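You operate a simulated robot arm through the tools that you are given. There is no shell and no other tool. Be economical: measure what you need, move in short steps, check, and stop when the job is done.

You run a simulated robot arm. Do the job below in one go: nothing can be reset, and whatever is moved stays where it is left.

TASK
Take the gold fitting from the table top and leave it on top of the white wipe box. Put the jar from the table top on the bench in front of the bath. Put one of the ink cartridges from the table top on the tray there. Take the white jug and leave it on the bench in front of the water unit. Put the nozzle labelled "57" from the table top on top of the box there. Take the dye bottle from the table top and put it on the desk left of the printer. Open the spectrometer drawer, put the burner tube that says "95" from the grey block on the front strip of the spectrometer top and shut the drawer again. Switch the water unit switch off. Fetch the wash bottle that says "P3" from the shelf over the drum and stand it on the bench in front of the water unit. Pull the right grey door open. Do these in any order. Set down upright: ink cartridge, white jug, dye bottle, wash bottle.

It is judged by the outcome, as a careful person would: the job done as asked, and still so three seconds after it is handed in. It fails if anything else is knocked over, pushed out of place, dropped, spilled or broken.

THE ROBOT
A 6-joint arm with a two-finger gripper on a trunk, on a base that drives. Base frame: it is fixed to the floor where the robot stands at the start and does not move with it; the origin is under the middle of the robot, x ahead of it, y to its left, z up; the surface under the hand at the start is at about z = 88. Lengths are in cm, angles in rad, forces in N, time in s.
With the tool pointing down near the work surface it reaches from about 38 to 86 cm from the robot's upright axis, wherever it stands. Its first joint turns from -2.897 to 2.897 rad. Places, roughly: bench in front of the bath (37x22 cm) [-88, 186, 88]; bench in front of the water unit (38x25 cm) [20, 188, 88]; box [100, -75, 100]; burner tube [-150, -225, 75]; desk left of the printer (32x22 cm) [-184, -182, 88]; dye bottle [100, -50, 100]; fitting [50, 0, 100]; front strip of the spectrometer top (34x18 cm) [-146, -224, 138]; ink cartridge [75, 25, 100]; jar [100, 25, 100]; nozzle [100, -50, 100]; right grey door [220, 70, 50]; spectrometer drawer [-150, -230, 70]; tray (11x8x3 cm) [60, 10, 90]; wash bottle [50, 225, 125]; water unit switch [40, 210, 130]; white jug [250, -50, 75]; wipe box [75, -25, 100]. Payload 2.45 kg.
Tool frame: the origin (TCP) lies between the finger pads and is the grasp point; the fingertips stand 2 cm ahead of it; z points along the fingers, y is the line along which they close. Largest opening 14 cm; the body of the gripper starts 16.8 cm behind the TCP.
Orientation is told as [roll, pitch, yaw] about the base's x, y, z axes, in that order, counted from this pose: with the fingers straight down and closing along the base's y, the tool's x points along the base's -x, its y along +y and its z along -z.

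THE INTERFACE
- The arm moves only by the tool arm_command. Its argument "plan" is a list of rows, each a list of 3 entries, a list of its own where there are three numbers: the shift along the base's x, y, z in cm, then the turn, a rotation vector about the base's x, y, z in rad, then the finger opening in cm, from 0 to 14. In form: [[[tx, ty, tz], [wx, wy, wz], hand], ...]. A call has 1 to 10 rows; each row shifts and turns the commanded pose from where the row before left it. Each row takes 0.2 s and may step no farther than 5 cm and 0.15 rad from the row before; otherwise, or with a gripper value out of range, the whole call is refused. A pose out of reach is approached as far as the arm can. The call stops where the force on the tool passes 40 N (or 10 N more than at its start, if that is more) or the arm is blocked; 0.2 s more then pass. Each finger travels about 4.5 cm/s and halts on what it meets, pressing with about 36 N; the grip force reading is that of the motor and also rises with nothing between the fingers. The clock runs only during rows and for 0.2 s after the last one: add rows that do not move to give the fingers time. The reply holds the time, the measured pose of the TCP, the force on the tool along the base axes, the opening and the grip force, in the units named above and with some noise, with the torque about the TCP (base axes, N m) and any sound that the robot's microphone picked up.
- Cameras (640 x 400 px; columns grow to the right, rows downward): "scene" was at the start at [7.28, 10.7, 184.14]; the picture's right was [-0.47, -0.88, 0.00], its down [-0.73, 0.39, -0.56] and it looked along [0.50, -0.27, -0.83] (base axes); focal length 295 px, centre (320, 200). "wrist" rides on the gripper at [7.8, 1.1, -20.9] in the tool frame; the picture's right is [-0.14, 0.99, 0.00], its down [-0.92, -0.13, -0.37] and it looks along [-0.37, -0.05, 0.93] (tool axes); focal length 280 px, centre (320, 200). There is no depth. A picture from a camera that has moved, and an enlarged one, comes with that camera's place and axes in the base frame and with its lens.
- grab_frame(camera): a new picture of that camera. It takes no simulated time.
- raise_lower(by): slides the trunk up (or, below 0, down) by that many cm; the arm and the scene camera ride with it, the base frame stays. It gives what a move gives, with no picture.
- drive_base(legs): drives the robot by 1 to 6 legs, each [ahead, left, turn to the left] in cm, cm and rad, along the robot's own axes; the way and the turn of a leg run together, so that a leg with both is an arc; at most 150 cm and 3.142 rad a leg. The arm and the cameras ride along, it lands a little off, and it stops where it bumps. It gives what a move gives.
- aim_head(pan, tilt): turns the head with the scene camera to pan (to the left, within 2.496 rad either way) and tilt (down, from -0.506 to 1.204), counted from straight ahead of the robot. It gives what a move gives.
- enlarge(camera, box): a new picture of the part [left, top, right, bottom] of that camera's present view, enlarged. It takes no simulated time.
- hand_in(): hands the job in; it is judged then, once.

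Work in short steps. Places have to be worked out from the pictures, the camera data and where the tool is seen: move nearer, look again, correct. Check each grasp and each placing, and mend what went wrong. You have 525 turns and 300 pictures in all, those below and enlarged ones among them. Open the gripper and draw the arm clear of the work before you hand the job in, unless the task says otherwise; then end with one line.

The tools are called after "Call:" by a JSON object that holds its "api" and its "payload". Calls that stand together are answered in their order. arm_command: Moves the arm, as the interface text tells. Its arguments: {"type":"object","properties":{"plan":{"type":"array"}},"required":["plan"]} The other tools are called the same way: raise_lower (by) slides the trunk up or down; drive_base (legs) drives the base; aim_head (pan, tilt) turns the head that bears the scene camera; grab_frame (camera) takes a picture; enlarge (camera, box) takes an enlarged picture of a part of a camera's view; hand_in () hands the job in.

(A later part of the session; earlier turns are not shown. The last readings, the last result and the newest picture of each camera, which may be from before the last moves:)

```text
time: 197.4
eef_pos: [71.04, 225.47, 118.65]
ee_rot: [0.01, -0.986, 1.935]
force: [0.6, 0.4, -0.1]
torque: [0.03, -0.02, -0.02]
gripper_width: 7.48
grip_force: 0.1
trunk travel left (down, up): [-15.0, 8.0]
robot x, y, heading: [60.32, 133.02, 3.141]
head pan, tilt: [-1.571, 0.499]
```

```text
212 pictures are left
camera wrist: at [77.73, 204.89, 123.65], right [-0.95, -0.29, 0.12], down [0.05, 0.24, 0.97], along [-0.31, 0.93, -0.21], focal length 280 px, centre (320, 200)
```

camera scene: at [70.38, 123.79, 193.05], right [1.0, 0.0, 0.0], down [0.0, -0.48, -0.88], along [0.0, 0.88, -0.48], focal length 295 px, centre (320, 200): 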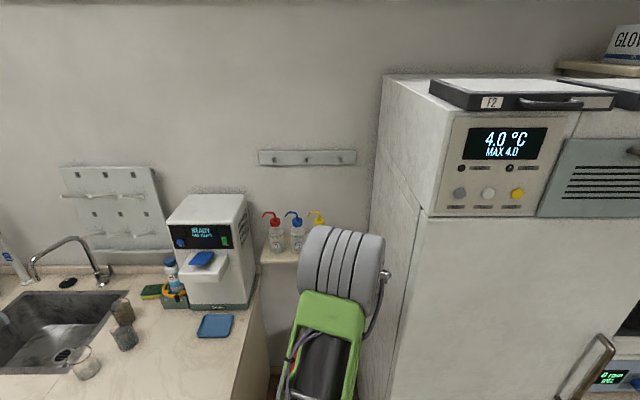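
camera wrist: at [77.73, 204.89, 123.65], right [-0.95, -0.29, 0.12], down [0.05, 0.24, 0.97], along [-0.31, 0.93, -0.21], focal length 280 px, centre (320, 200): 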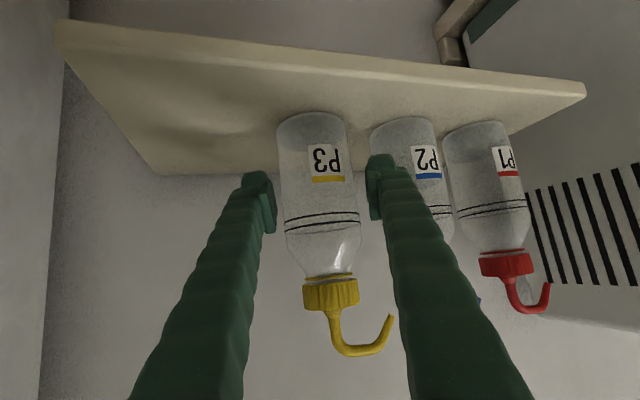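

The bottle is between the fingers. Close.

Call:
{"api": "arm_command", "payload": {"plan": [[[0, 0, 0], [0, 0, 0], 5.5], [[0, 0, 0], [0, 0, 0], 3], [[0, 0, 0], [0, 0, 0], 0], [[0, 0, 0], [0, 0, 0], 0]]}}

Call:
{"api": "grab_frame", "payload": {"camera": "wrist"}}

```text
time: 198.4
eef_pos: [70.8, 225.37, 118.5]
ee_rot: [0.012, -0.984, 1.934]
force: [-0.1, 0.0, 0.8]
torque: [-0.02, 0.01, 0.02]
gripper_width: 6.0
grip_force: 35.8
trunk travel left (down, up): [-15.0, 8.0]
robot x, y, heading: [60.27, 132.86, 3.143]
head pan, tilt: [-1.571, 0.499]
```

```text
211 pictures are left
camera wrist: at [77.72, 204.9, 123.62], right [-0.95, -0.29, 0.12], down [0.05, 0.24, 0.97], along [-0.31, 0.93, -0.21], focal length 280 px, centre (320, 200)
```

wrist: 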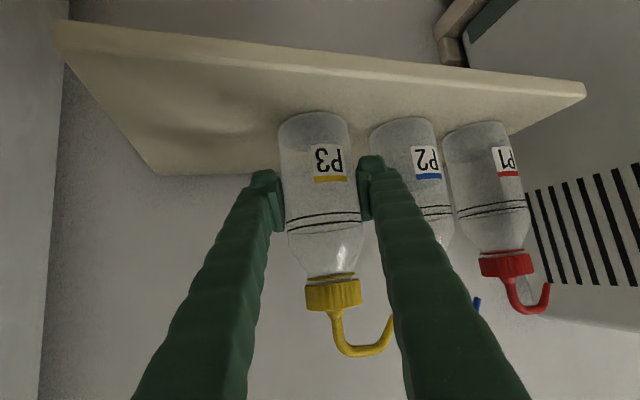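

Gripped (6.0 cm). Lift 4 cm slowly, then withdraw along the approach line.

Call:
{"api": "arm_command", "payload": {"plan": [[[0, 0, 0.5], [0, 0, 0], 0], [[0, 0, 1], [0, 0, 0], 0], [[0, 0, 1.2], [0, 0, 0], 0], [[0, 0, 1.3], [0, 0, 0], 0], [[0.7, -2, 0], [0, 0, 0], 0], [[1, -2.7, 0], [0, 0, 0], 0], [[1.2, -3.3, 0], [0, 0, 0], 0], [[1.2, -3.3, 0], [0, 0, 0], 0], [[1.2, -3.3, 0], [0, 0, 0], 0]]}}

Call:
{"api": "grab_frame", "payload": {"camera": "wrist"}}

```text
time: 200.4
eef_pos: [76.3, 211.07, 122.41]
ee_rot: [0.008, -0.988, 1.937]
force: [-0.1, -0.5, -0.8]
torque: [0.02, 0.0, 0.0]
gripper_width: 6.01
grip_force: 35.8
trunk travel left (down, up): [-15.0, 8.0]
robot x, y, heading: [60.65, 132.81, 3.14]
head pan, tilt: [-1.571, 0.499]
```

```text
210 pictures are left
camera wrist: at [83.18, 190.42, 127.47], right [-0.95, -0.29, 0.12], down [0.05, 0.23, 0.97], along [-0.31, 0.93, -0.21], focal length 280 px, centre (320, 200)
```

wrist: 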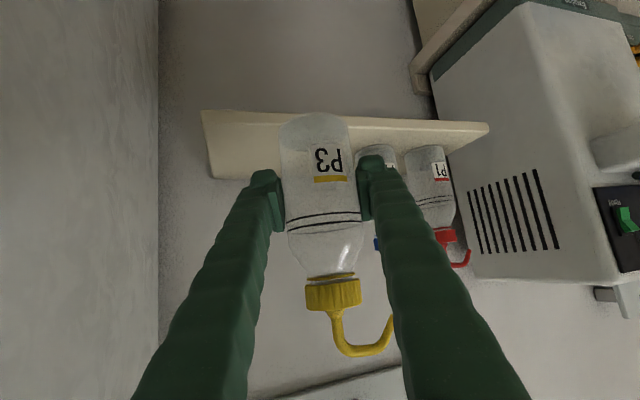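

P3 is held upright. I drive back 12 cm and left 25 cm toward the bench, then centre the arm.

Call:
{"api": "drive_base", "payload": {"legs": [[0, 12, 0], [25, 0, 0]]}}

Call:
{"api": "arm_command", "payload": {"plan": [[[-3, -1, -1], [0, 0, -0.07], 0], [[-3, -1, -1], [0, 0, -0.07], 0], [[-3, -1, -1], [0, 0, -0.07], 0], [[-3, -1, -1], [0, 0, -0.07], 0], [[-3, -1, -1], [0, 0, -0.07], 0], [[-3, -1, -1], [0, 0, 0], 0]]}}

Call:
{"api": "grab_frame", "payload": {"camera": "wrist"}}

Call:
{"api": "aim_head", "payload": {"pan": -1.7, "tilt": 0.8}}

Call:
{"api": "grab_frame", "payload": {"camera": "scene"}}

```text
time: 203.4
eef_pos: [52.85, 199.27, 122.42]
ee_rot: [0.013, -0.987, 1.929]
force: [-0.4, -0.7, -1.8]
torque: [-0.02, -0.04, -0.06]
gripper_width: 6.04
grip_force: 35.9
trunk travel left (down, up): [-15.0, 8.0]
robot x, y, heading: [36.57, 120.88, 3.13]
head pan, tilt: [-1.571, 0.499]
```

```text
time: 204.8
eef_pos: [34.71, 192.98, 116.49]
ee_rot: [0.008, -0.984, 1.579]
force: [0.4, 0.5, -1.7]
torque: [-0.02, 0.03, -0.02]
gripper_width: 6.03
grip_force: 35.9
trunk travel left (down, up): [-15.0, 8.0]
robot x, y, heading: [36.61, 120.71, 3.127]
head pan, tilt: [-1.571, 0.499]
```

```text
209 pictures are left
camera wrist: at [33.97, 171.13, 121.46], right [-0.99, 0.06, 0.12], down [0.13, 0.2, 0.97], along [0.03, 0.98, -0.21], focal length 280 px, centre (320, 200)
```

wrist: 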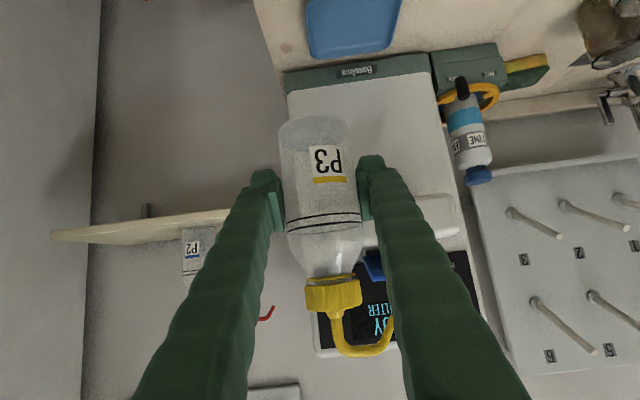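

```text
time: 205.7
eef_pos: [34.89, 192.99, 116.42]
ee_rot: [0.011, -0.986, 1.578]
force: [-0.6, -0.6, -0.4]
torque: [-0.02, 0.04, -0.01]
gripper_width: 5.99
grip_force: 36.4
trunk travel left (down, up): [-15.0, 8.0]
robot x, y, heading: [36.65, 120.45, 3.133]
head pan, tilt: [-1.7, 0.799]
```

```text
208 pictures are left
camera scene: at [36.53, 115.0, 190.46], right [0.99, -0.14, 0.0], down [-0.1, -0.71, -0.7], along [0.1, 0.69, -0.72], focal length 295 px, centre (320, 200)
```

scene: 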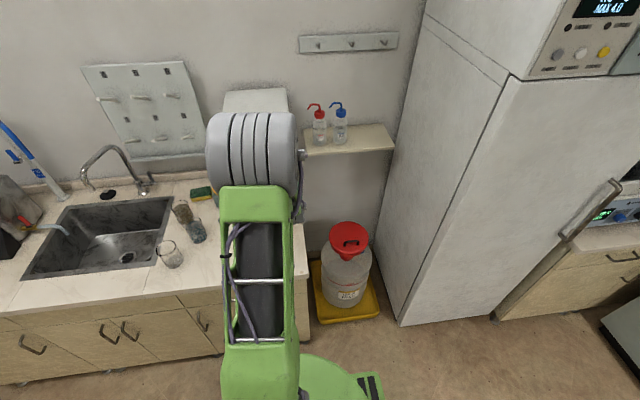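

P1 and P2 are undisturbed. Now lower P3 to the bench at about (33, 189).

Call:
{"api": "arm_command", "payload": {"plan": [[[-1, -2.5, -3], [0, 0, 0], 0], [[-1, -2.5, -3], [0, 0, 0], 0], [[0, 0, -4], [0, 0, 0], 0], [[0, 0, -4], [0, 0, 0], 0], [[0, 0, -4], [0, 0, 0], 0], [[0, 0, -1.5], [0, 0, 0], 0], [[0, 0, 0], [0, 0, 0], 0]]}}

Call:
{"api": "grab_frame", "payload": {"camera": "wrist"}}

```text
time: 207.2
eef_pos: [32.94, 188.41, 96.84]
ee_rot: [0.009, -0.987, 1.577]
force: [1.4, 0.1, -2.2]
torque: [-0.04, 0.04, 0.01]
gripper_width: 6.01
grip_force: 36.0
trunk travel left (down, up): [-15.0, 8.0]
robot x, y, heading: [36.7, 121.3, 3.133]
head pan, tilt: [-1.7, 0.799]
```

```text
207 pictures are left
camera wrist: at [32.06, 166.49, 101.94], right [-0.99, 0.06, 0.12], down [0.13, 0.2, 0.97], along [0.03, 0.98, -0.21], focal length 280 px, centre (320, 200)
```

wrist: 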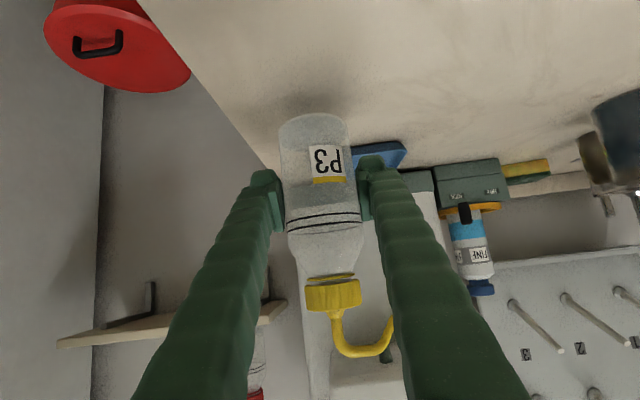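

Call:
{"api": "arm_command", "payload": {"plan": [[[0, 0, -0.5], [0, 0, 0], 0], [[0, 0, -0.5], [0, 0, 0], 0], [[0, 0, -0.4], [0, 0, 0], 0], [[0, 0, -0.3], [0, 0, 0], 0], [[0, 0, -0.3], [0, 0, 0], 0]]}}

```text
time: 208.4
eef_pos: [32.99, 188.24, 94.82]
ee_rot: [0.008, -0.986, 1.577]
force: [0.1, 0.6, -0.8]
torque: [0.0, 0.0, -0.03]
gripper_width: 6.02
grip_force: 35.6
trunk travel left (down, up): [-15.0, 8.0]
robot x, y, heading: [36.55, 121.11, 3.127]
head pan, tilt: [-1.7, 0.799]
```

Call:
{"api": "arm_command", "payload": {"plan": [[[0, 0, -0.3], [0, 0, 0], 0], [[0, 0, -0.3], [0, 0, 0], 0], [[0, 0, -0.3], [0, 0, 0], 0]]}}

```text
time: 209.2
eef_pos: [32.95, 188.36, 94.48]
ee_rot: [0.012, -0.997, 1.579]
force: [-1.8, -5.6, 29.5]
torque: [-0.03, 0.12, -0.06]
gripper_width: 6.03
grip_force: 35.8
trunk travel left (down, up): [-15.0, 8.0]
robot x, y, heading: [36.43, 120.88, 3.13]
head pan, tilt: [-1.7, 0.799]
```

Contact. Relieve, open, and back away along the tool axis.

Call:
{"api": "arm_command", "payload": {"plan": [[[0, 0, 0.4], [0, 0, 0], 0], [[0, 0, 0], [0, 0, 0], 6.6], [[0, 0, 0], [0, 0, 0], 8], [[0, 0, 0], [0, 0, 0], 8], [[0, -1.5, 1], [0, 0, 0], 8], [[0, -3, 2], [0, 0, 0], 8.5], [[0, -3, 2], [0, 0, 0], 8.5], [[0, -1, 3], [0, 0, 0], 8.5], [[0, 0, 4], [0, 0, 0], 8.5], [[0, 0, 4], [0, 0, 0], 8.5]]}}

Call:
{"api": "grab_frame", "payload": {"camera": "wrist"}}

```text
time: 211.4
eef_pos: [32.85, 179.82, 110.49]
ee_rot: [0.011, -0.986, 1.579]
force: [0.0, -0.6, 0.5]
torque: [0.04, -0.05, 0.03]
gripper_width: 8.5
grip_force: 0.1
trunk travel left (down, up): [-15.0, 8.0]
robot x, y, heading: [36.57, 121.32, 3.133]
head pan, tilt: [-1.7, 0.799]
```

```text
206 pictures are left
camera wrist: at [31.99, 157.96, 115.61], right [-0.99, 0.06, 0.12], down [0.13, 0.2, 0.97], along [0.03, 0.98, -0.21], focal length 280 px, centre (320, 200)
```

wrist: 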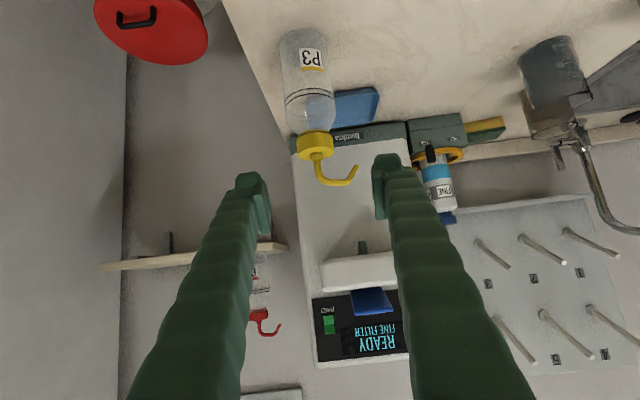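

P3 stands well. Now the switch: zoom on it.

Call:
{"api": "enlarge", "payload": {"camera": "wrist", "box": [300, 280, 420, 370]}}

```text
4.44 times, centred on (360, 325) of wrist
camera zoom: at [31.99, 157.96, 115.61], right [-0.99, 0.06, 0.12], down [0.13, 0.2, 0.97], along [0.03, 0.98, -0.21], focal length 1246 px, centre (142, -356)
```

zoom: 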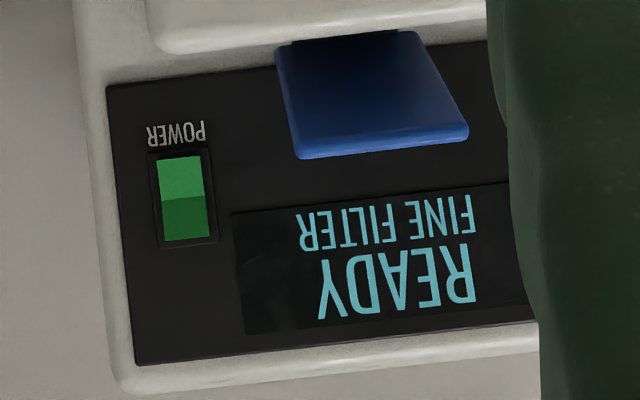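

The rocker's lower half stands out (bright), so pressing it should switch off. It is at about (34.7, 213.5, 125). I rise, close the fingers, tilt to 1.2 rad and come to 7 cm in front.

Call:
{"api": "arm_command", "payload": {"plan": [[[0, 0, 4.5], [0, 0, 0], 4], [[0, 0, 4.5], [0.1, 0, 0], 0], [[0, 0, 4.7], [0.11, 0, 0], 0], [[0.9, 4.5, 0], [0, 0, 0], 0], [[0.9, 4.5, 0], [0, 0, 0], 0], [[0, 4.5, 0], [0, 0, 0], 0], [[0, 4.5, 0], [0, 0, 0], 0], [[0, 4.2, 0], [0, 0, 0], 0], [[0, 0, 0], [0, 0, 0], 0]]}}

Call:
{"api": "grab_frame", "payload": {"camera": "wrist"}}

```text
time: 213.4
eef_pos: [34.71, 203.14, 123.78]
ee_rot: [0.009, -1.196, 1.579]
force: [-1.0, 0.8, -0.6]
torque: [0.0, 0.03, -0.02]
gripper_width: 0.01
grip_force: 29.0
out of reach, approached as far as the arm can: row 3
trunk travel left (down, up): [-15.0, 8.0]
robot x, y, heading: [36.4, 120.98, 3.134]
head pan, tilt: [-1.7, 0.799]
```

```text
204 pictures are left
camera wrist: at [33.93, 180.85, 124.23], right [-0.99, 0.03, 0.13], down [0.13, 0.0, 0.99], along [0.03, 1.0, 0.0], focal length 280 px, centre (320, 200)
```

wrist: 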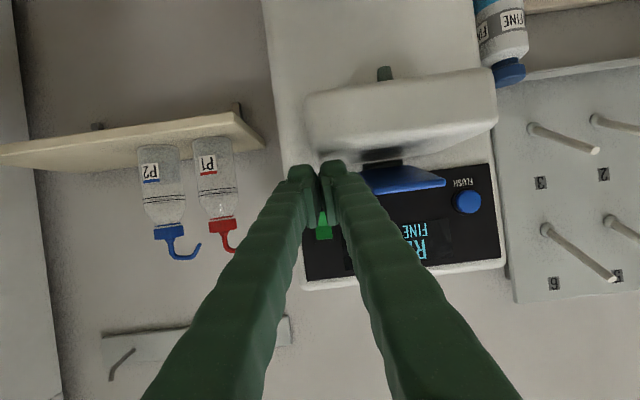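

Call:
{"api": "enlarge", "payload": {"camera": "wrist", "box": [270, 130, 390, 290]}}

```text
2.50 times, centred on (330, 210) of wrist
camera zoom: at [33.93, 180.85, 124.23], right [-0.99, 0.03, 0.13], down [0.13, 0.0, 0.99], along [0.03, 1.0, 0.0], focal length 701 px, centre (295, 175)
```

zoom: 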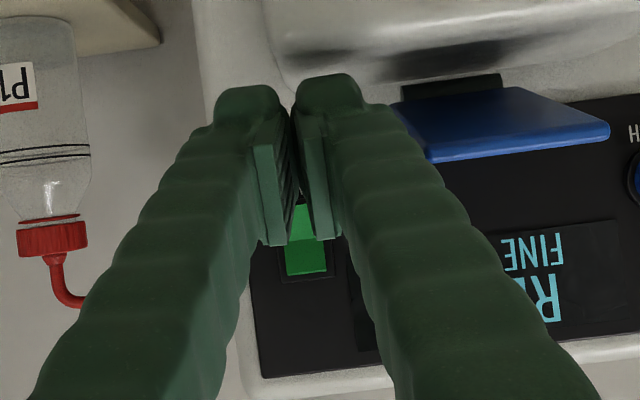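

The rocker's ridge is near z 127, lower half about 125.3–127. I raise 1.1 cm and advance in small steps until it is pressed.

Call:
{"api": "arm_command", "payload": {"plan": [[[0, 1, 1.1], [0, 0, 0], 0], [[0, 2, 0], [0, 0, 0], 0], [[0, 2, 0], [0, 0, 0], 0], [[0, 1, 0], [0, 0, 0], 0], [[0, 0.5, 0], [0, 0, 0], 0], [[0, 0.5, 0], [0, 0, 0], 0]]}}

Call:
{"api": "enlarge", "payload": {"camera": "wrist", "box": [270, 130, 390, 290]}}

```text
time: 214.8
eef_pos: [34.89, 210.24, 125.27]
ee_rot: [0.009, -1.196, 1.581]
force: [-0.4, 0.6, 1.4]
torque: [-0.02, -0.02, -0.02]
gripper_width: 0.0
grip_force: 29.2
trunk travel left (down, up): [-15.0, 8.0]
robot x, y, heading: [36.65, 120.96, 3.131]
head pan, tilt: [-1.7, 0.799]
```

```text
2.50 times, centred on (330, 210) of wrist
camera zoom: at [34.16, 187.92, 125.66], right [-0.99, 0.03, 0.13], down [0.13, 0.0, 0.99], along [0.03, 1.0, 0.0], focal length 701 px, centre (295, 175)
```

zoom: 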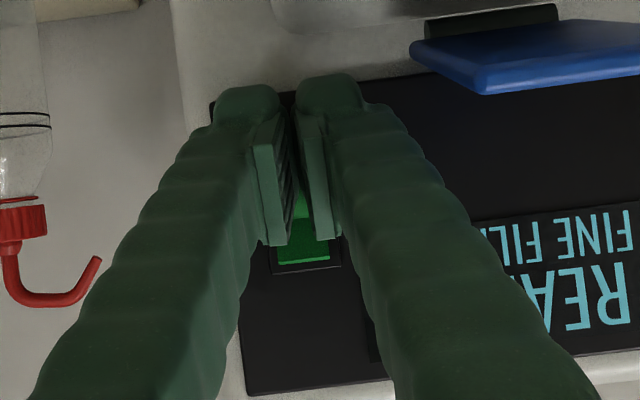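

Call:
{"api": "arm_command", "payload": {"plan": [[[0, 0.4, 0], [0, 0, 0], 0], [[0, 0.4, 0], [0, 0, 0], 0], [[0, 0.4, 0], [0, 0, 0], 0], [[0, 0.4, 0], [0, 0, 0], 0], [[0, 0.4, 0], [0, 0, 0], 0]]}}

```text
time: 215.6
eef_pos: [34.95, 210.48, 125.33]
ee_rot: [0.007, -1.19, 1.58]
force: [0.5, -27.4, 9.8]
torque: [0.38, -0.11, -0.26]
gripper_width: 0.0
grip_force: 29.3
trunk travel left (down, up): [-15.0, 8.0]
robot x, y, heading: [36.8, 120.96, 3.13]
head pan, tilt: [-1.7, 0.799]
stopped in row 3: the force on the tool passed its limit at 44 N (the readings are from after the stop); the commanded pose is now the measured one
```

Contact with 44 N but no click heard. I draw back and look.

Call:
{"api": "arm_command", "payload": {"plan": [[[0, -2, 0], [0, 0, 0], 0], [[0, -4, 0], [0, 0, 0], 0], [[0, -4.5, 0], [0, 0, 0], 0]]}}

Call:
{"api": "enlarge", "payload": {"camera": "wrist", "box": [270, 130, 430, 290]}}

```text
time: 216.4
eef_pos: [34.95, 200.12, 125.18]
ee_rot: [0.008, -1.189, 1.579]
force: [0.2, 0.1, 0.6]
torque: [0.02, 0.01, -0.03]
gripper_width: 0.0
grip_force: 29.4
trunk travel left (down, up): [-15.0, 8.0]
robot x, y, heading: [36.72, 121.25, 3.135]
head pan, tilt: [-1.7, 0.799]
```

```text
2.50 times, centred on (350, 210) of wrist
camera zoom: at [34.15, 177.88, 125.74], right [-0.99, 0.04, 0.13], down [0.13, 0.0, 0.99], along [0.03, 1.0, -0.01], focal length 701 px, centre (245, 175)
```

zoom: 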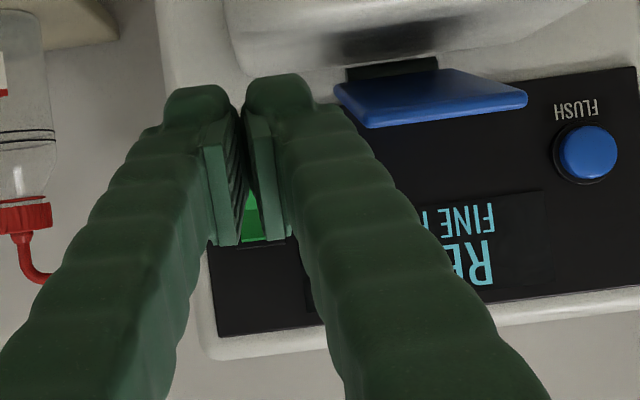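

No change; the two closed fingers are wider than the rocker. I'll use a single finger: open to 8 and shift so the one finger faces the switch, then look.

Call:
{"api": "arm_command", "payload": {"plan": [[[3, 0, 0], [0, 0, 0], 4], [[3, 0, 0], [0, 0, 0], 8], [[3, 0, 0], [0, 0, 0], 8], [[0, 0, 0], [0, 0, 0], 8]]}}

Call:
{"api": "enlarge", "payload": {"camera": "wrist", "box": [300, 150, 480, 290]}}

```text
time: 217.4
eef_pos: [43.76, 200.4, 124.94]
ee_rot: [0.009, -1.187, 1.58]
force: [-0.2, 0.4, 0.5]
torque: [0.02, -0.02, -0.01]
gripper_width: 8.0
grip_force: 0.1
trunk travel left (down, up): [-15.0, 8.0]
robot x, y, heading: [36.7, 121.08, 3.131]
head pan, tilt: [-1.7, 0.799]
```

```text
2.86 times, centred on (390, 220) of wrist
camera zoom: at [43.12, 178.11, 125.63], right [-0.99, 0.04, 0.13], down [0.13, 0.01, 0.99], along [0.03, 1.0, -0.01], focal length 801 px, centre (120, 143)
```

zoom: 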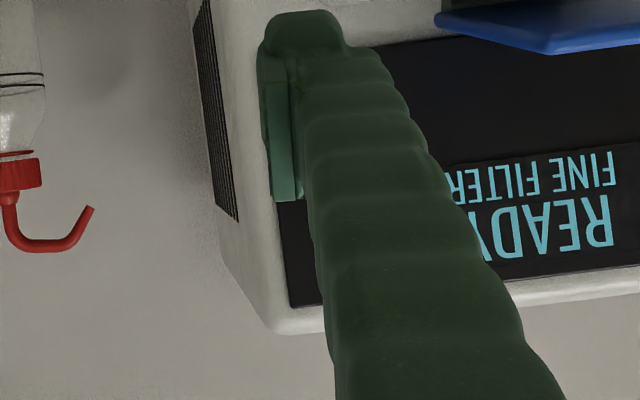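

Call:
{"api": "arm_command", "payload": {"plan": [[[2.5, 0, 0], [0, 0, 0], 8], [[2.5, 0, 0], [0, 0, 0], 8]]}}

Call:
{"api": "enlarge", "payload": {"camera": "wrist", "box": [340, 130, 520, 270]}}

```text
time: 218.0
eef_pos: [48.88, 200.56, 124.75]
ee_rot: [0.012, -1.187, 1.577]
force: [0.2, 0.2, 0.1]
torque: [0.01, 0.0, 0.01]
gripper_width: 7.99
grip_force: 0.0
trunk travel left (down, up): [-15.0, 8.0]
robot x, y, heading: [36.65, 120.68, 3.134]
head pan, tilt: [-1.7, 0.799]
```

```text
2.86 times, centred on (430, 200) of wrist
camera zoom: at [48.13, 178.22, 125.41], right [-0.99, 0.03, 0.13], down [0.13, 0.01, 0.99], along [0.03, 1.0, -0.01], focal length 801 px, centre (6, 200)
```

zoom: 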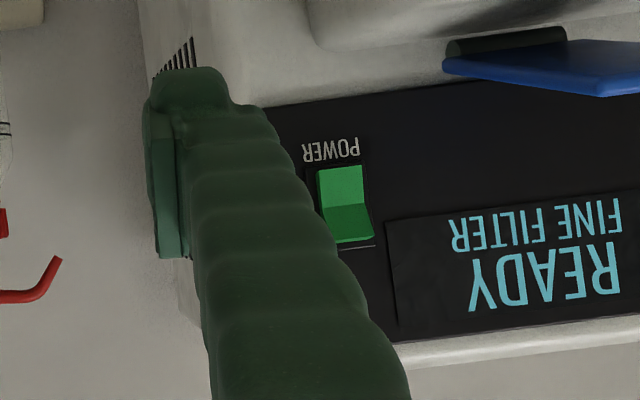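

From this angle the upper half of the rocker sticks out (lower half flush), so I must press the upper half (z≈128.3). I line up one finger on it.

Call:
{"api": "arm_command", "payload": {"plan": [[[-4.5, 0, 1], [0, 0, 0], 8], [[-4.8, 0, 1], [0, 0, 0], 8], [[-0.2, 2, 0.6], [0, 0, 0], 8], [[0, 3, 0], [0, 0, 0], 8], [[0, 2.5, 0], [0, 0, 0], 8], [[0, 0, 0], [0, 0, 0], 8]]}}

Call:
{"api": "enlarge", "payload": {"camera": "wrist", "box": [320, 130, 480, 270]}}

```text
time: 219.4
eef_pos: [39.45, 208.03, 127.41]
ee_rot: [0.008, -1.188, 1.577]
force: [0.0, 0.1, -0.8]
torque: [0.01, 0.01, 0.03]
gripper_width: 7.99
grip_force: 0.1
trunk travel left (down, up): [-15.0, 8.0]
robot x, y, heading: [36.11, 121.08, 3.13]
head pan, tilt: [-1.7, 0.799]
```

```text
2.86 times, centred on (400, 200) of wrist
camera zoom: at [38.6, 185.74, 128.05], right [-0.99, 0.04, 0.13], down [0.13, 0.0, 0.99], along [0.03, 1.0, -0.01], focal length 801 px, centre (91, 200)
```

zoom: 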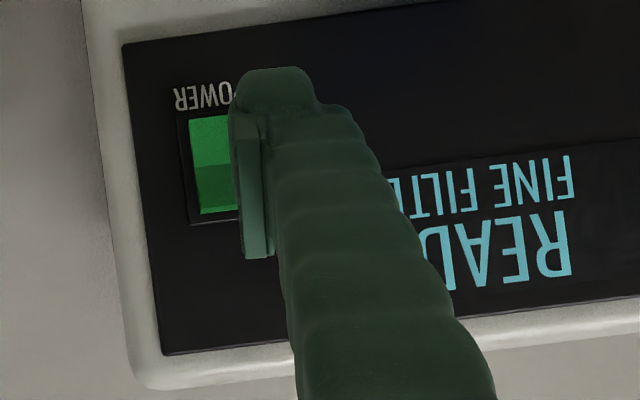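

Call:
{"api": "arm_command", "payload": {"plan": [[[0.4, 1, 0], [0, 0, 0], 8], [[0, 0.5, 0], [0, 0, 0], 8], [[0, 0.3, 0], [0, 0, 0], 8], [[0, 0.3, 0], [0, 0, 0], 8], [[0, 0.3, 0], [0, 0, 0], 8], [[0, 0.3, 0], [0, 0, 0], 8], [[0, 0.3, 0], [0, 0, 0], 8]]}}

Call:
{"api": "enlarge", "payload": {"camera": "wrist", "box": [320, 130, 480, 270]}}

```text
time: 221.0
eef_pos: [39.8, 210.84, 127.5]
ee_rot: [0.01, -1.187, 1.58]
force: [0.3, -16.0, 0.2]
torque: [0.12, -0.08, 0.82]
gripper_width: 8.11
grip_force: 0.4
trunk travel left (down, up): [-15.0, 8.0]
robot x, y, heading: [36.45, 120.74, 3.132]
head pan, tilt: [-1.7, 0.799]
```

```text
2.86 times, centred on (400, 200) of wrist
camera zoom: at [39.05, 188.36, 128.09], right [-0.99, 0.04, 0.13], down [0.13, 0.01, 0.99], along [0.03, 1.0, -0.01], focal length 801 px, centre (91, 200)
```

zoom: 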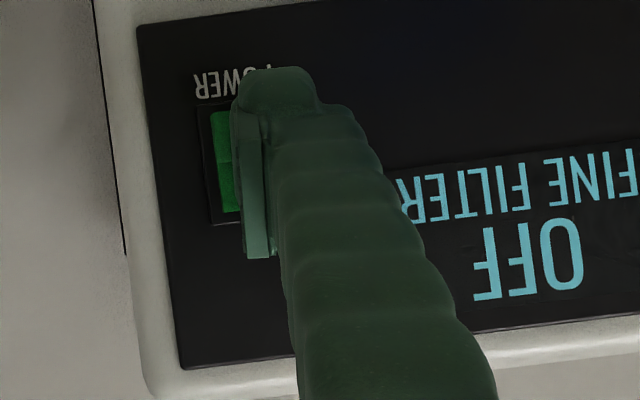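

The display now reads OFF. I withdraw straight back and bring the tool to vertical, high above P3.

Call:
{"api": "arm_command", "payload": {"plan": [[[0, -3, 0], [0, 0, 0], 8], [[0, -4.5, 0], [0, 0, 0], 8], [[0, -4.5, 0.5], [0, 0, 0], 8], [[1, -2, 0], [-0.149, 0, 0], 8], [[1, -2, 0], [-0.149, 0, 0], 8], [[1, -2, 0], [-0.149, 0, 0], 8], [[1, -1, -0.5], [-0.149, 0, 0], 8], [[1, 0, -0.5], [-0.149, 0, 0], 8], [[1, 0, -1], [-0.149, 0, 0], 8], [[0, 0, -1], [-0.149, 0, 0], 8]]}}

Call:
{"api": "grab_frame", "payload": {"camera": "wrist"}}

```text
time: 223.2
eef_pos: [47.96, 188.51, 121.72]
ee_rot: [0.156, -0.241, 1.567]
force: [0.1, -0.1, -1.1]
torque: [-0.03, -0.02, -0.03]
gripper_width: 7.99
grip_force: 0.1
out of reach, approached as far as the arm can: row 8, 9, 10
trunk travel left (down, up): [-15.0, 8.0]
robot x, y, heading: [36.73, 120.66, 3.132]
head pan, tilt: [-1.7, 0.799]
```

```text
196 pictures are left
camera wrist: at [50.12, 175.96, 140.17], right [-0.98, 0.1, 0.18], down [0.19, 0.81, 0.55], along [-0.09, 0.57, -0.81], focal length 280 px, centre (320, 200)
```

wrist: 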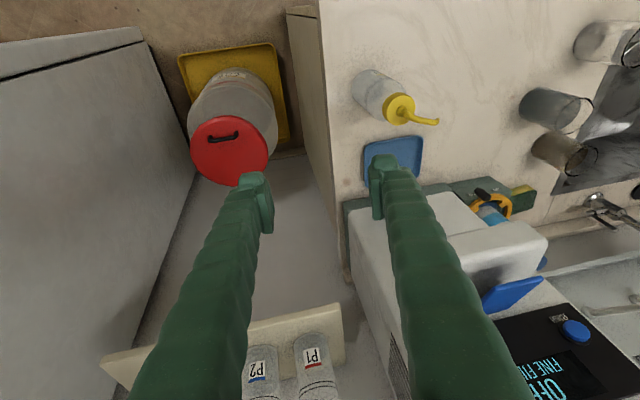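

The switch is off and all bottles stand. The wrist is again in the flipped branch, so I back into open space and repeat the unwinding that worked.

Call:
{"api": "drive_base", "payload": {"legs": [[6, 32, 0]]}}

Call:
{"api": "arm_command", "payload": {"plan": [[[0, 2, 0.5], [0.14, 0, 0], 8], [[0, 2, 0.5], [0.14, 0, 0], 8], [[0, 2, 0.5], [0.14, 0, 0], 8], [[0, 0, 0], [0, 0.1, -0.1], 8], [[0, 0, 0], [0, 0.1, -0.1], 8], [[0, 0, 0], [0, 0.1, -0.1], 8], [[0, 0, 0], [0, 0.1, -0.1], 8], [[0, 0, 0], [0, 0.1, -0.1], 8], [[0, 0, 0], [0, 0.1, -0.1], 8], [[0, 0, 0], [0, 0.1, -0.1], 8]]}}

Call:
{"api": "arm_command", "payload": {"plan": [[[0, 0, 0], [0, 0.1, -0.1], 8], [[0, 0, 0], [0, 0.1, -0.1], 8], [[0, 0, 0], [0, 0.1, -0.1], 8], [[0, 0, 0], [0, 0.1, -0.1], 8], [[0, 0, 0], [0, 0.1, -0.1], 8], [[0, 0, 0], [0, 0.1, -0.1], 8], [[0, 0, 0], [0, 0.1, -0.1], 8]]}}

```text
time: 226.6
eef_pos: [41.19, 157.1, 121.8]
ee_rot: [0.157, -0.242, 1.572]
force: [-0.3, 0.1, 0.3]
torque: [0.04, 0.01, 0.01]
gripper_width: 8.0
grip_force: 0.1
trunk travel left (down, up): [-15.0, 8.0]
robot x, y, heading: [30.48, 89.54, 3.136]
head pan, tilt: [-1.7, 0.799]
```

```text
time: 228.8
eef_pos: [41.24, 163.25, 123.31]
ee_rot: [0.826, -0.302, 0.516]
force: [0.0, -0.6, 0.2]
torque: [-0.03, -0.01, 0.0]
gripper_width: 7.99
grip_force: 0.0
trunk travel left (down, up): [-15.0, 8.0]
robot x, y, heading: [30.53, 89.47, 3.138]
head pan, tilt: [-1.7, 0.799]
```

```text
time: 230.4
eef_pos: [41.3, 163.14, 123.24]
ee_rot: [0.93, 0.375, -0.207]
force: [-0.6, 0.3, 0.1]
torque: [0.02, -0.04, 0.03]
gripper_width: 8.01
grip_force: 0.0
trunk travel left (down, up): [-15.0, 8.0]
robot x, y, heading: [30.65, 89.7, 3.138]
head pan, tilt: [-1.7, 0.799]
```

Call:
{"api": "arm_command", "payload": {"plan": [[[0, 0, 0], [0, 0.1, -0.1], 8], [[0, 0, 0], [0, 0.1, -0.1], 8], [[0, 0, 0], [0, 0.1, -0.1], 8], [[0, 0, 0], [0, 0.1, -0.1], 8], [[0, 0, 0], [0, 0.1, -0.1], 8], [[0, 0, 0], [0, 0.1, -0.1], 8], [[0, 0, 0], [0, 0.1, -0.1], 8], [[0, 0, 0], [0, 0.1, -0.1], 8], [[0, 0, 0], [0, 0.1, -0.1], 8]]}}

```text
time: 232.4
eef_pos: [39.57, 163.4, 123.01]
ee_rot: [0.043, 0.9, -1.748]
force: [0.4, -0.3, 0.4]
torque: [0.0, -0.02, 0.03]
gripper_width: 8.0
grip_force: 0.0
out of reach, approached as far as the arm can: row 7, 8, 9
trunk travel left (down, up): [-15.0, 8.0]
robot x, y, heading: [30.43, 89.17, 3.134]
head pan, tilt: [-1.7, 0.799]
```

Now level from here.

Call:
{"api": "arm_command", "payload": {"plan": [[[0, -1, 0], [-0.12, 0, 0], 8], [[0, -1, 0], [-0.12, 0, 0], 8], [[0, -1, 0], [-0.12, 0, 0], 8], [[0, -1, 0], [-0.12, 0, 0.05], 8], [[0, -1, 0], [-0.12, 0, 0.05], 8], [[0, -1, 0], [-0.12, 0, 0.05], 8], [[0, -1, 0], [-0.1, 0.05, 0.05], 8], [[0, 0, 0], [-0.05, 0.05, 0.1], 8], [[0, 0, 0], [0, 0, 0.14], 8], [[0, 0, 0], [0, 0, 0.14], 8]]}}

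```text
time: 234.6
eef_pos: [43.03, 155.47, 122.85]
ee_rot: [0.012, 0.045, -1.121]
force: [0.0, -0.3, 0.1]
torque: [0.02, 0.01, 0.03]
gripper_width: 7.99
grip_force: 0.1
out of reach, approached as far as the arm can: row 1, 2, 3
trunk travel left (down, up): [-15.0, 8.0]
robot x, y, heading: [30.38, 89.56, 3.136]
head pan, tilt: [-1.7, 0.799]
```

Wrist is good again. I swing the arm to the robot's front while turning the hand positively, to be tucked for the drive round the table.

Call:
{"api": "arm_command", "payload": {"plan": [[[-4.2, -1.2, 0], [0, -0.02, 0.14], 8], [[-4.2, -1.2, 0], [0, -0.02, 0.14], 8], [[-4.2, -1.2, 0], [0, 0, 0.14], 8], [[-4.2, -1.2, 0], [0, 0, 0.14], 8], [[-4.2, -1.2, 0], [0, 0, 0.14], 8], [[-4.2, -1.2, 0], [0, 0, 0.14], 8], [[-4.2, -1.2, 0], [0, 0, 0.14], 8], [[-4.2, -1.2, 0], [0, 0, 0.14], 8], [[-4.2, -1.2, 0], [0, 0, 0.14], 8], [[-4.2, -1.2, 0], [0, 0, 0.14], 8]]}}

Call:
{"api": "arm_command", "payload": {"plan": [[[-3, -3.7, 0], [0, 0, 0.14], 8], [[-3, -3.7, 0], [0, 0, 0.14], 8], [[-3, -3.7, 0], [0, 0, 0.14], 8], [[-3, -3.7, 0], [0, 0, 0.14], 8], [[-3, -3.7, 0], [0, 0, 0.14], 8], [[-3, -3.7, 0], [0, 0, 0.14], 8], [[-3, -3.7, 0], [0, 0, 0.14], 8], [[-2, -4, 0], [0, 0, 0.14], 8], [[-1, -4, 0], [0, 0, 0.14], 8]]}}

```text
time: 236.8
eef_pos: [0.92, 143.44, 122.91]
ee_rot: [0.046, 0.023, 0.282]
force: [-1.4, 0.3, -0.7]
torque: [0.07, -0.03, 0.0]
gripper_width: 7.99
grip_force: 0.0
trunk travel left (down, up): [-15.0, 8.0]
robot x, y, heading: [30.48, 89.54, 3.139]
head pan, tilt: [-1.7, 0.799]
```

```text
time: 238.8
eef_pos: [-23.4, 109.51, 122.83]
ee_rot: [0.045, 0.024, 1.54]
force: [-0.5, 0.6, -0.6]
torque: [0.01, 0.0, -0.04]
gripper_width: 7.97
grip_force: 0.2
trunk travel left (down, up): [-15.0, 8.0]
robot x, y, heading: [30.37, 89.37, 3.137]
head pan, tilt: [-1.7, 0.799]
```

Drive round to the far side of the table: back 125 cm, then left 140 cm.

Call:
{"api": "drive_base", "payload": {"legs": [[-125, 0, 0]]}}

Call:
{"api": "drive_base", "payload": {"legs": [[0, 140, 0]]}}

Call:
{"api": "aim_head", "payload": {"pan": 0.2, "tilt": 0.9}}

Call:
{"api": "grab_frame", "payload": {"camera": "scene"}}

Call:
{"api": "grab_frame", "payload": {"camera": "wrist"}}

```text
time: 245.1
eef_pos: [102.22, 108.93, 122.74]
ee_rot: [0.046, 0.024, 1.517]
force: [0.6, -0.2, 0.8]
torque: [-0.02, 0.02, 0.0]
gripper_width: 7.98
grip_force: 0.1
trunk travel left (down, up): [-15.0, 8.0]
robot x, y, heading: [155.71, 87.61, 3.127]
head pan, tilt: [-1.7, 0.799]
```

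```text
time: 257.3
eef_pos: [100.49, -30.1, 122.85]
ee_rot: [0.046, 0.023, 1.549]
force: [-0.3, 0.5, 0.6]
torque: [0.01, 0.01, 0.05]
gripper_width: 7.97
grip_force: 0.0
trunk travel left (down, up): [-15.0, 8.0]
robot x, y, heading: [154.39, -50.05, -3.136]
head pan, tilt: [-1.7, 0.799]
```

```text
time: 259.2
eef_pos: [100.39, -30.08, 122.83]
ee_rot: [0.044, 0.024, 1.547]
force: [-0.6, -0.1, 0.3]
torque: [0.02, 0.0, -0.03]
gripper_width: 7.97
grip_force: 0.0
trunk travel left (down, up): [-15.0, 8.0]
robot x, y, heading: [154.54, -49.79, -3.134]
head pan, tilt: [0.201, 0.901]
```

```text
195 pictures are left
camera scene: at [146.03, -65.4, 189.66], right [-0.2, 0.98, 0.0], down [0.77, 0.16, -0.62], along [-0.61, -0.13, -0.78], focal length 295 px, centre (320, 200)
```

scene: 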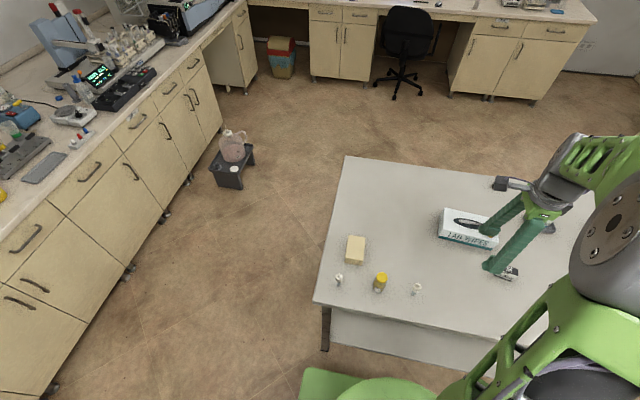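

```text
194 pictures are left
camera wrist: at [100.03, -37.45, 143.92], right [-0.99, 0.16, 0.04], down [0.17, 0.93, 0.34], along [0.02, 0.34, -0.94], focal length 280 px, centre (320, 200)
```

wrist: 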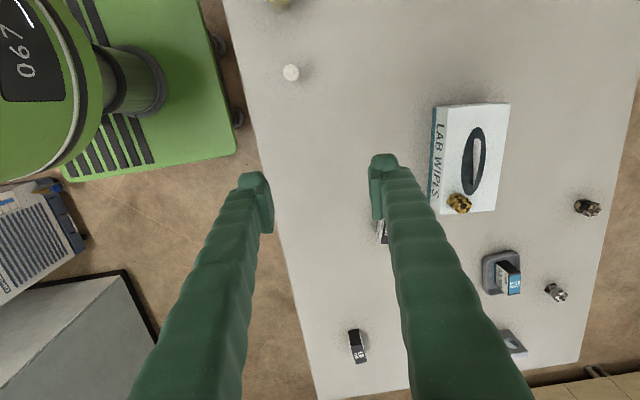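

Zoom on the nozzles to read labels.

Call:
{"api": "enlarge", "payload": {"camera": "scene", "box": [320, 220, 440, 300]}}

```text
5.00 times, centred on (380, 260) of scene
camera zoom: at [146.03, -65.4, 189.66], right [-0.2, 0.98, 0.0], down [0.77, 0.16, -0.62], along [-0.61, -0.13, -0.78], focal length 1476 px, centre (20, -100)
```

zoom: 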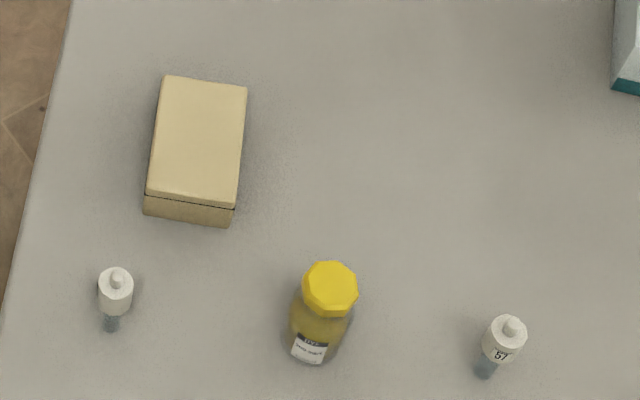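

Call:
{"api": "enlarge", "payload": {"camera": "scene", "box": [405, 275, 429, 299]}}

Call:
{"api": "enlarge", "payload": {"camera": "scene", "box": [328, 266, 352, 290]}}

```text
16.00 times, centred on (417, 287) of scene
camera zoom: at [146.03, -65.4, 189.66], right [-0.2, 0.98, 0.0], down [0.77, 0.16, -0.62], along [-0.61, -0.13, -0.78], focal length 4722 px, centre (-1232, -1192)
```

zoom: 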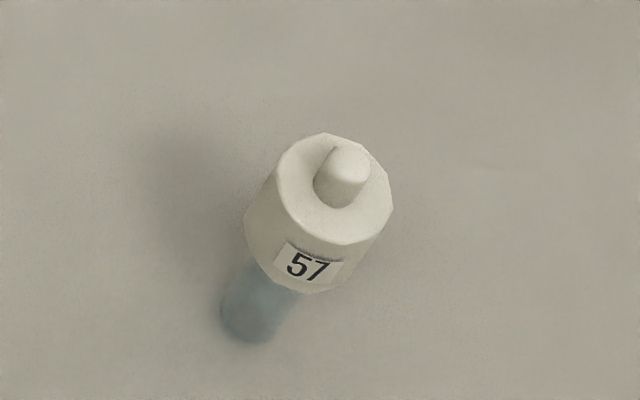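

```text
16.00 times, centred on (340, 278) of scene
camera zoom: at [146.03, -65.4, 189.66], right [-0.2, 0.98, 0.0], down [0.77, 0.16, -0.62], along [-0.61, -0.13, -0.78], focal length 4722 px, centre (0, -1048)
```

zoom: 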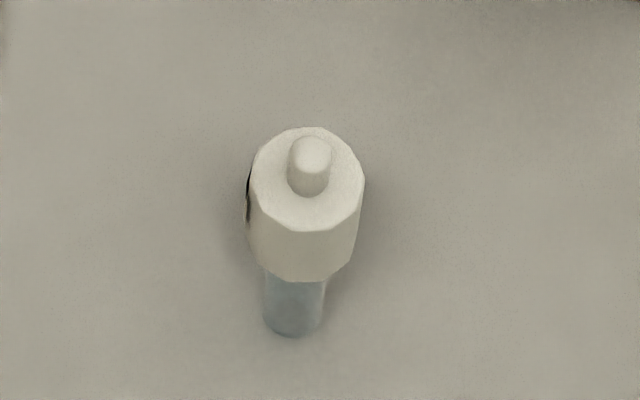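

The right-hand one is "57", at (101.7, −41.8). I go above it, levelling the tool.

Call:
{"api": "arm_command", "payload": {"plan": [[[0.3, -3, -3], [0.023, -0.046, 0], 7], [[0.3, -3, -3], [0, 0, 0], 7], [[0.3, -3, -3], [0, 0, 0], 7], [[0.3, -2.7, -3], [0, 0, 0], 7], [[0, 0, -3], [0, 0, 0], 7], [[0, 0, 0], [0, 0, 0], 7]]}}

Call:
{"api": "grab_frame", "payload": {"camera": "wrist"}}

```text
time: 260.6
eef_pos: [101.9, -41.93, 107.75]
ee_rot: [0.0, 0.0, 1.548]
force: [0.1, 0.3, -0.4]
torque: [0.0, 0.02, -0.01]
gripper_width: 7.0
grip_force: 0.2
trunk travel left (down, up): [-15.0, 8.0]
robot x, y, heading: [154.23, -50.08, -3.14]
head pan, tilt: [0.201, 0.901]
```

```text
190 pictures are left
camera wrist: at [100.67, -49.75, 128.62], right [-0.99, 0.16, 0.0], down [0.15, 0.92, 0.37], along [0.06, 0.36, -0.93], focal length 280 px, centre (320, 200)
```

wrist: 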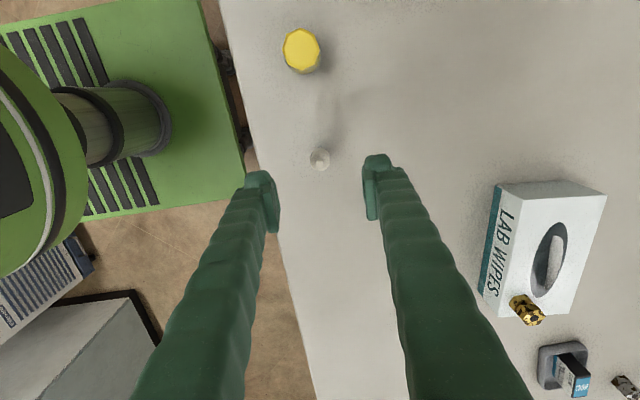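

Aligned. Descend to z≈93.5 on its head and close.

Call:
{"api": "arm_command", "payload": {"plan": [[[0.1, -0.1, -4.5], [0, 0, 0], 7], [[0, 0, -4.5], [0, 0, 0], 7], [[0, 0, -4.5], [0, 0, 0], 7], [[0, 0, -0.7], [0, 0, 0], 7], [[0, 0, 0], [0, 0, 0], 4], [[0, 0, 0], [0, 0, 0], 2], [[0, 0, 0], [0, 0, 0], 0], [[0, 0, 0], [0, 0, 0], 0]]}}

Call:
{"api": "grab_frame", "payload": {"camera": "wrist"}}

```text
time: 262.4
eef_pos: [101.56, -41.91, 93.29]
ee_rot: [0.001, 0.0, 1.549]
force: [-0.4, -0.1, 0.3]
torque: [-0.02, 0.03, 0.03]
gripper_width: 1.92
grip_force: 25.5
trunk travel left (down, up): [-15.0, 8.0]
robot x, y, heading: [154.48, -49.83, -3.136]
head pan, tilt: [0.201, 0.901]
```

```text
189 pictures are left
camera wrist: at [100.23, -49.74, 114.29], right [-0.99, 0.16, 0.0], down [0.15, 0.92, 0.37], along [0.06, 0.36, -0.93], focal length 280 px, centre (320, 200)
```

wrist: 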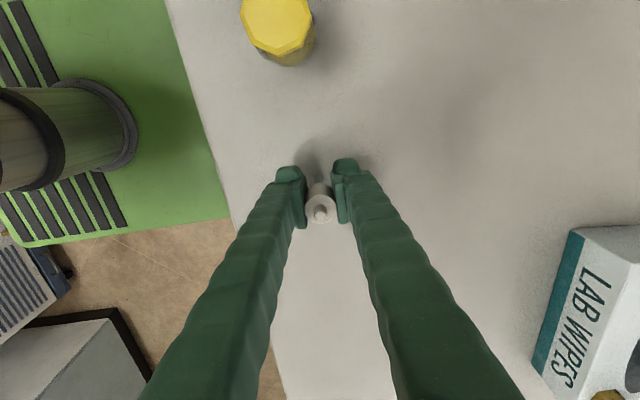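

Gripped (1.9 cm). Lift and carry over to the yellow box.

Call:
{"api": "arm_command", "payload": {"plan": [[[0, 0, 1], [0, 0, 0], 0], [[0, 0, 3], [0, 0, 0], 0], [[0, 0, 4.5], [0, 0, 0], 0], [[0, 0, 4.5], [0, 0, 0], 0], [[0, 0, 4.5], [0, 0, 0], 0], [[-2.5, -4.2, 0], [0, 0, 0], 0], [[-2.5, -4.2, 0], [0, 0, 0], 0], [[-2.5, -4.2, 0], [0, 0, 0], 0], [[-2.5, -4.2, 0], [0, 0, 0], 0], [[-2.3, -4, 0], [0, 0, 0], 0]]}}

Call:
{"api": "grab_frame", "payload": {"camera": "wrist"}}

Call:
{"api": "enlarge", "payload": {"camera": "scene", "box": [310, 200, 430, 300]}}

```text
time: 264.6
eef_pos: [89.57, -63.01, 111.24]
ee_rot: [-0.002, -0.001, 1.548]
force: [-0.7, -0.4, -0.2]
torque: [0.05, -0.05, 0.01]
gripper_width: 1.91
grip_force: 25.4
trunk travel left (down, up): [-15.0, 8.0]
robot x, y, heading: [154.29, -49.69, -3.137]
head pan, tilt: [0.201, 0.901]
```

```text
188 pictures are left
camera wrist: at [88.16, -70.7, 132.18], right [-0.99, 0.16, 0.0], down [0.15, 0.92, 0.37], along [0.06, 0.37, -0.93], focal length 280 px, centre (320, 200)
```

wrist: 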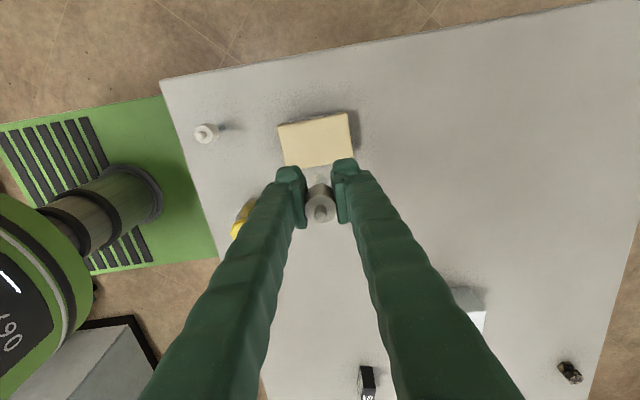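

```text
4.00 times, centred on (370, 250) of scene
camera zoom: at [145.96, -65.53, 189.64], right [-0.2, 0.98, 0.0], down [0.77, 0.16, -0.62], along [-0.61, -0.13, -0.78], focal length 1180 px, centre (120, 0)
```

zoom: 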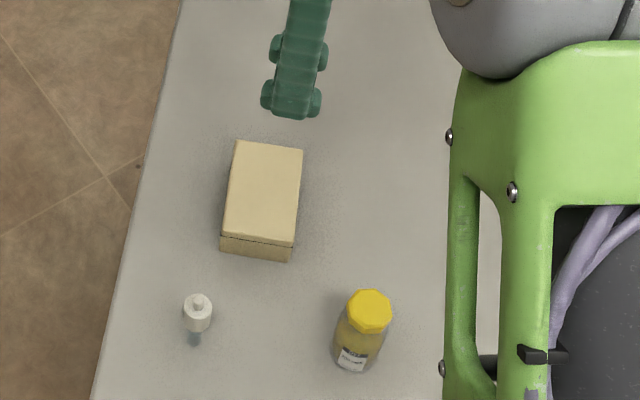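

Box top centre is (89.7, −64). Shift 1 cm and lower gently.

Call:
{"api": "arm_command", "payload": {"plan": [[[0, -1, -3], [0, 0, 0], 0], [[0, 0, -4.5], [0, 0, 0], 0], [[0, 0, -3], [0, 0, 0], 0], [[0, 0, -1], [0, 0, 0], 0], [[0, 0, -0.4], [0, 0, 0], 0], [[0, 0, -0.4], [0, 0, 0], 0], [[0, 0, -0.4], [0, 0, 0], 0]]}}

Call:
{"api": "enlarge", "payload": {"camera": "wrist", "box": [250, 100, 400, 240]}}

```text
time: 266.2
eef_pos: [89.4, -63.44, 98.62]
ee_rot: [-0.001, 0.0, 1.548]
force: [0.3, 0.0, 0.0]
torque: [-0.02, 0.01, 0.01]
gripper_width: 1.92
grip_force: 24.6
trunk travel left (down, up): [-15.0, 8.0]
robot x, y, heading: [154.31, -49.54, -3.135]
head pan, tilt: [0.201, 0.901]
```

```text
2.86 times, centred on (325, 170) of wrist
camera zoom: at [88.12, -71.49, 119.47], right [-0.99, 0.16, 0.0], down [0.15, 0.92, 0.37], along [0.06, 0.36, -0.93], focal length 801 px, centre (306, 286)
```

zoom: 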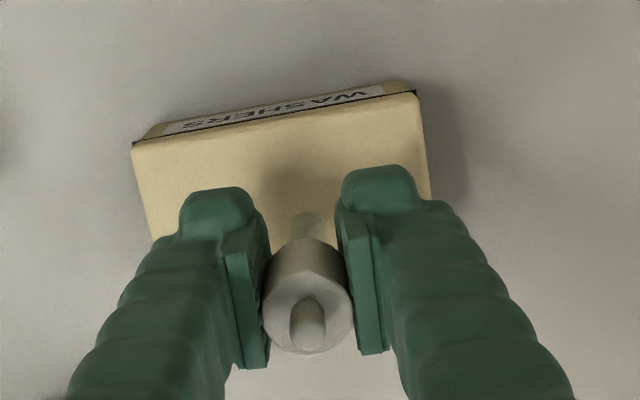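

Call:
{"api": "arm_command", "payload": {"plan": [[[0, 0, -0.3], [0, 0, 0], 0], [[0, 0, -0.3], [0, 0, 0], 0], [[0, 0, -0.3], [0, 0, 0], 0], [[0, 0, -0.3], [0, 0, 0], 0]]}}

```text
time: 267.2
eef_pos: [89.45, -63.82, 97.5]
ee_rot: [0.005, -0.002, 1.548]
force: [3.5, 2.2, 27.8]
torque: [0.19, -0.17, -0.04]
gripper_width: 1.93
grip_force: 24.5
trunk travel left (down, up): [-15.0, 8.0]
robot x, y, heading: [154.3, -49.78, -3.135]
head pan, tilt: [0.201, 0.901]
```

Contact. Relieve, open gently, rise.

Call:
{"api": "arm_command", "payload": {"plan": [[[0, 0, 0.25], [0, 0, 0], 0], [[0, 0, 0], [0, 0, 0], 2.2], [[0, 0, 0], [0, 0, 0], 3], [[0, 0, 0], [0, 0, 0], 4], [[0, 0, 2], [0, 0, 0], 4.5], [[0, 0, 4], [0, 0, 0], 5], [[0, 0, 4], [0, 0, 0], 6], [[0, 0, 4], [0, 0, 0], 7]]}}

Call:
{"api": "enlarge", "payload": {"camera": "scene", "box": [310, 200, 430, 300]}}

Call:
{"api": "grab_frame", "payload": {"camera": "wrist"}}

```text
time: 269.0
eef_pos: [89.44, -63.65, 111.56]
ee_rot: [0.001, -0.003, 1.546]
force: [0.3, 0.8, 0.2]
torque: [0.01, 0.01, 0.01]
gripper_width: 6.99
grip_force: 0.1
trunk travel left (down, up): [-15.0, 8.0]
robot x, y, heading: [154.57, -49.47, -3.134]
head pan, tilt: [0.201, 0.901]
```

```text
4.00 times, centred on (370, 250) of scene
camera zoom: at [146.11, -65.38, 189.67], right [-0.2, 0.98, 0.0], down [0.77, 0.16, -0.62], along [-0.61, -0.13, -0.78], focal length 1180 px, centre (120, 0)
```

zoom: 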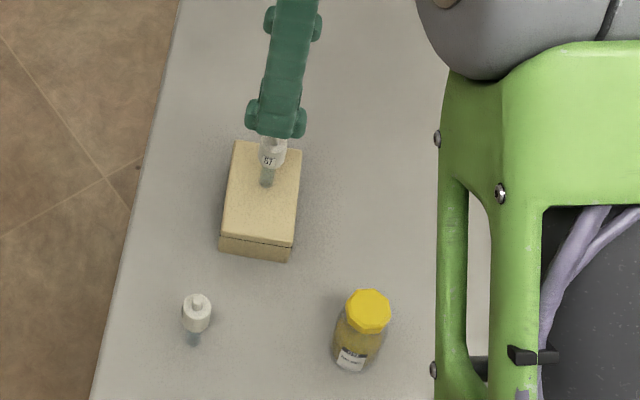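

```text
184 pictures are left
camera wrist: at [88.12, -71.49, 132.5], right [-0.99, 0.16, 0.0], down [0.15, 0.92, 0.37], along [0.06, 0.36, -0.93], focal length 280 px, centre (320, 200)
```

wrist: 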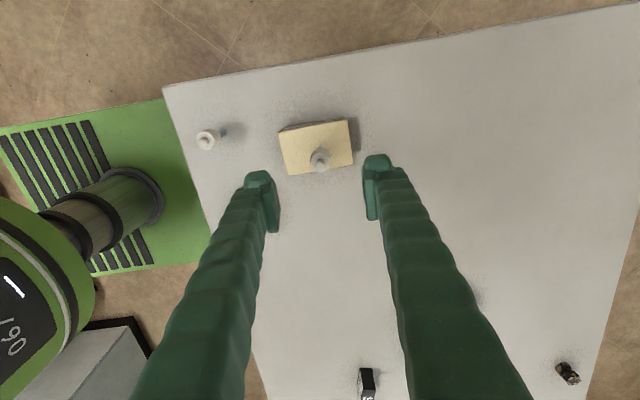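

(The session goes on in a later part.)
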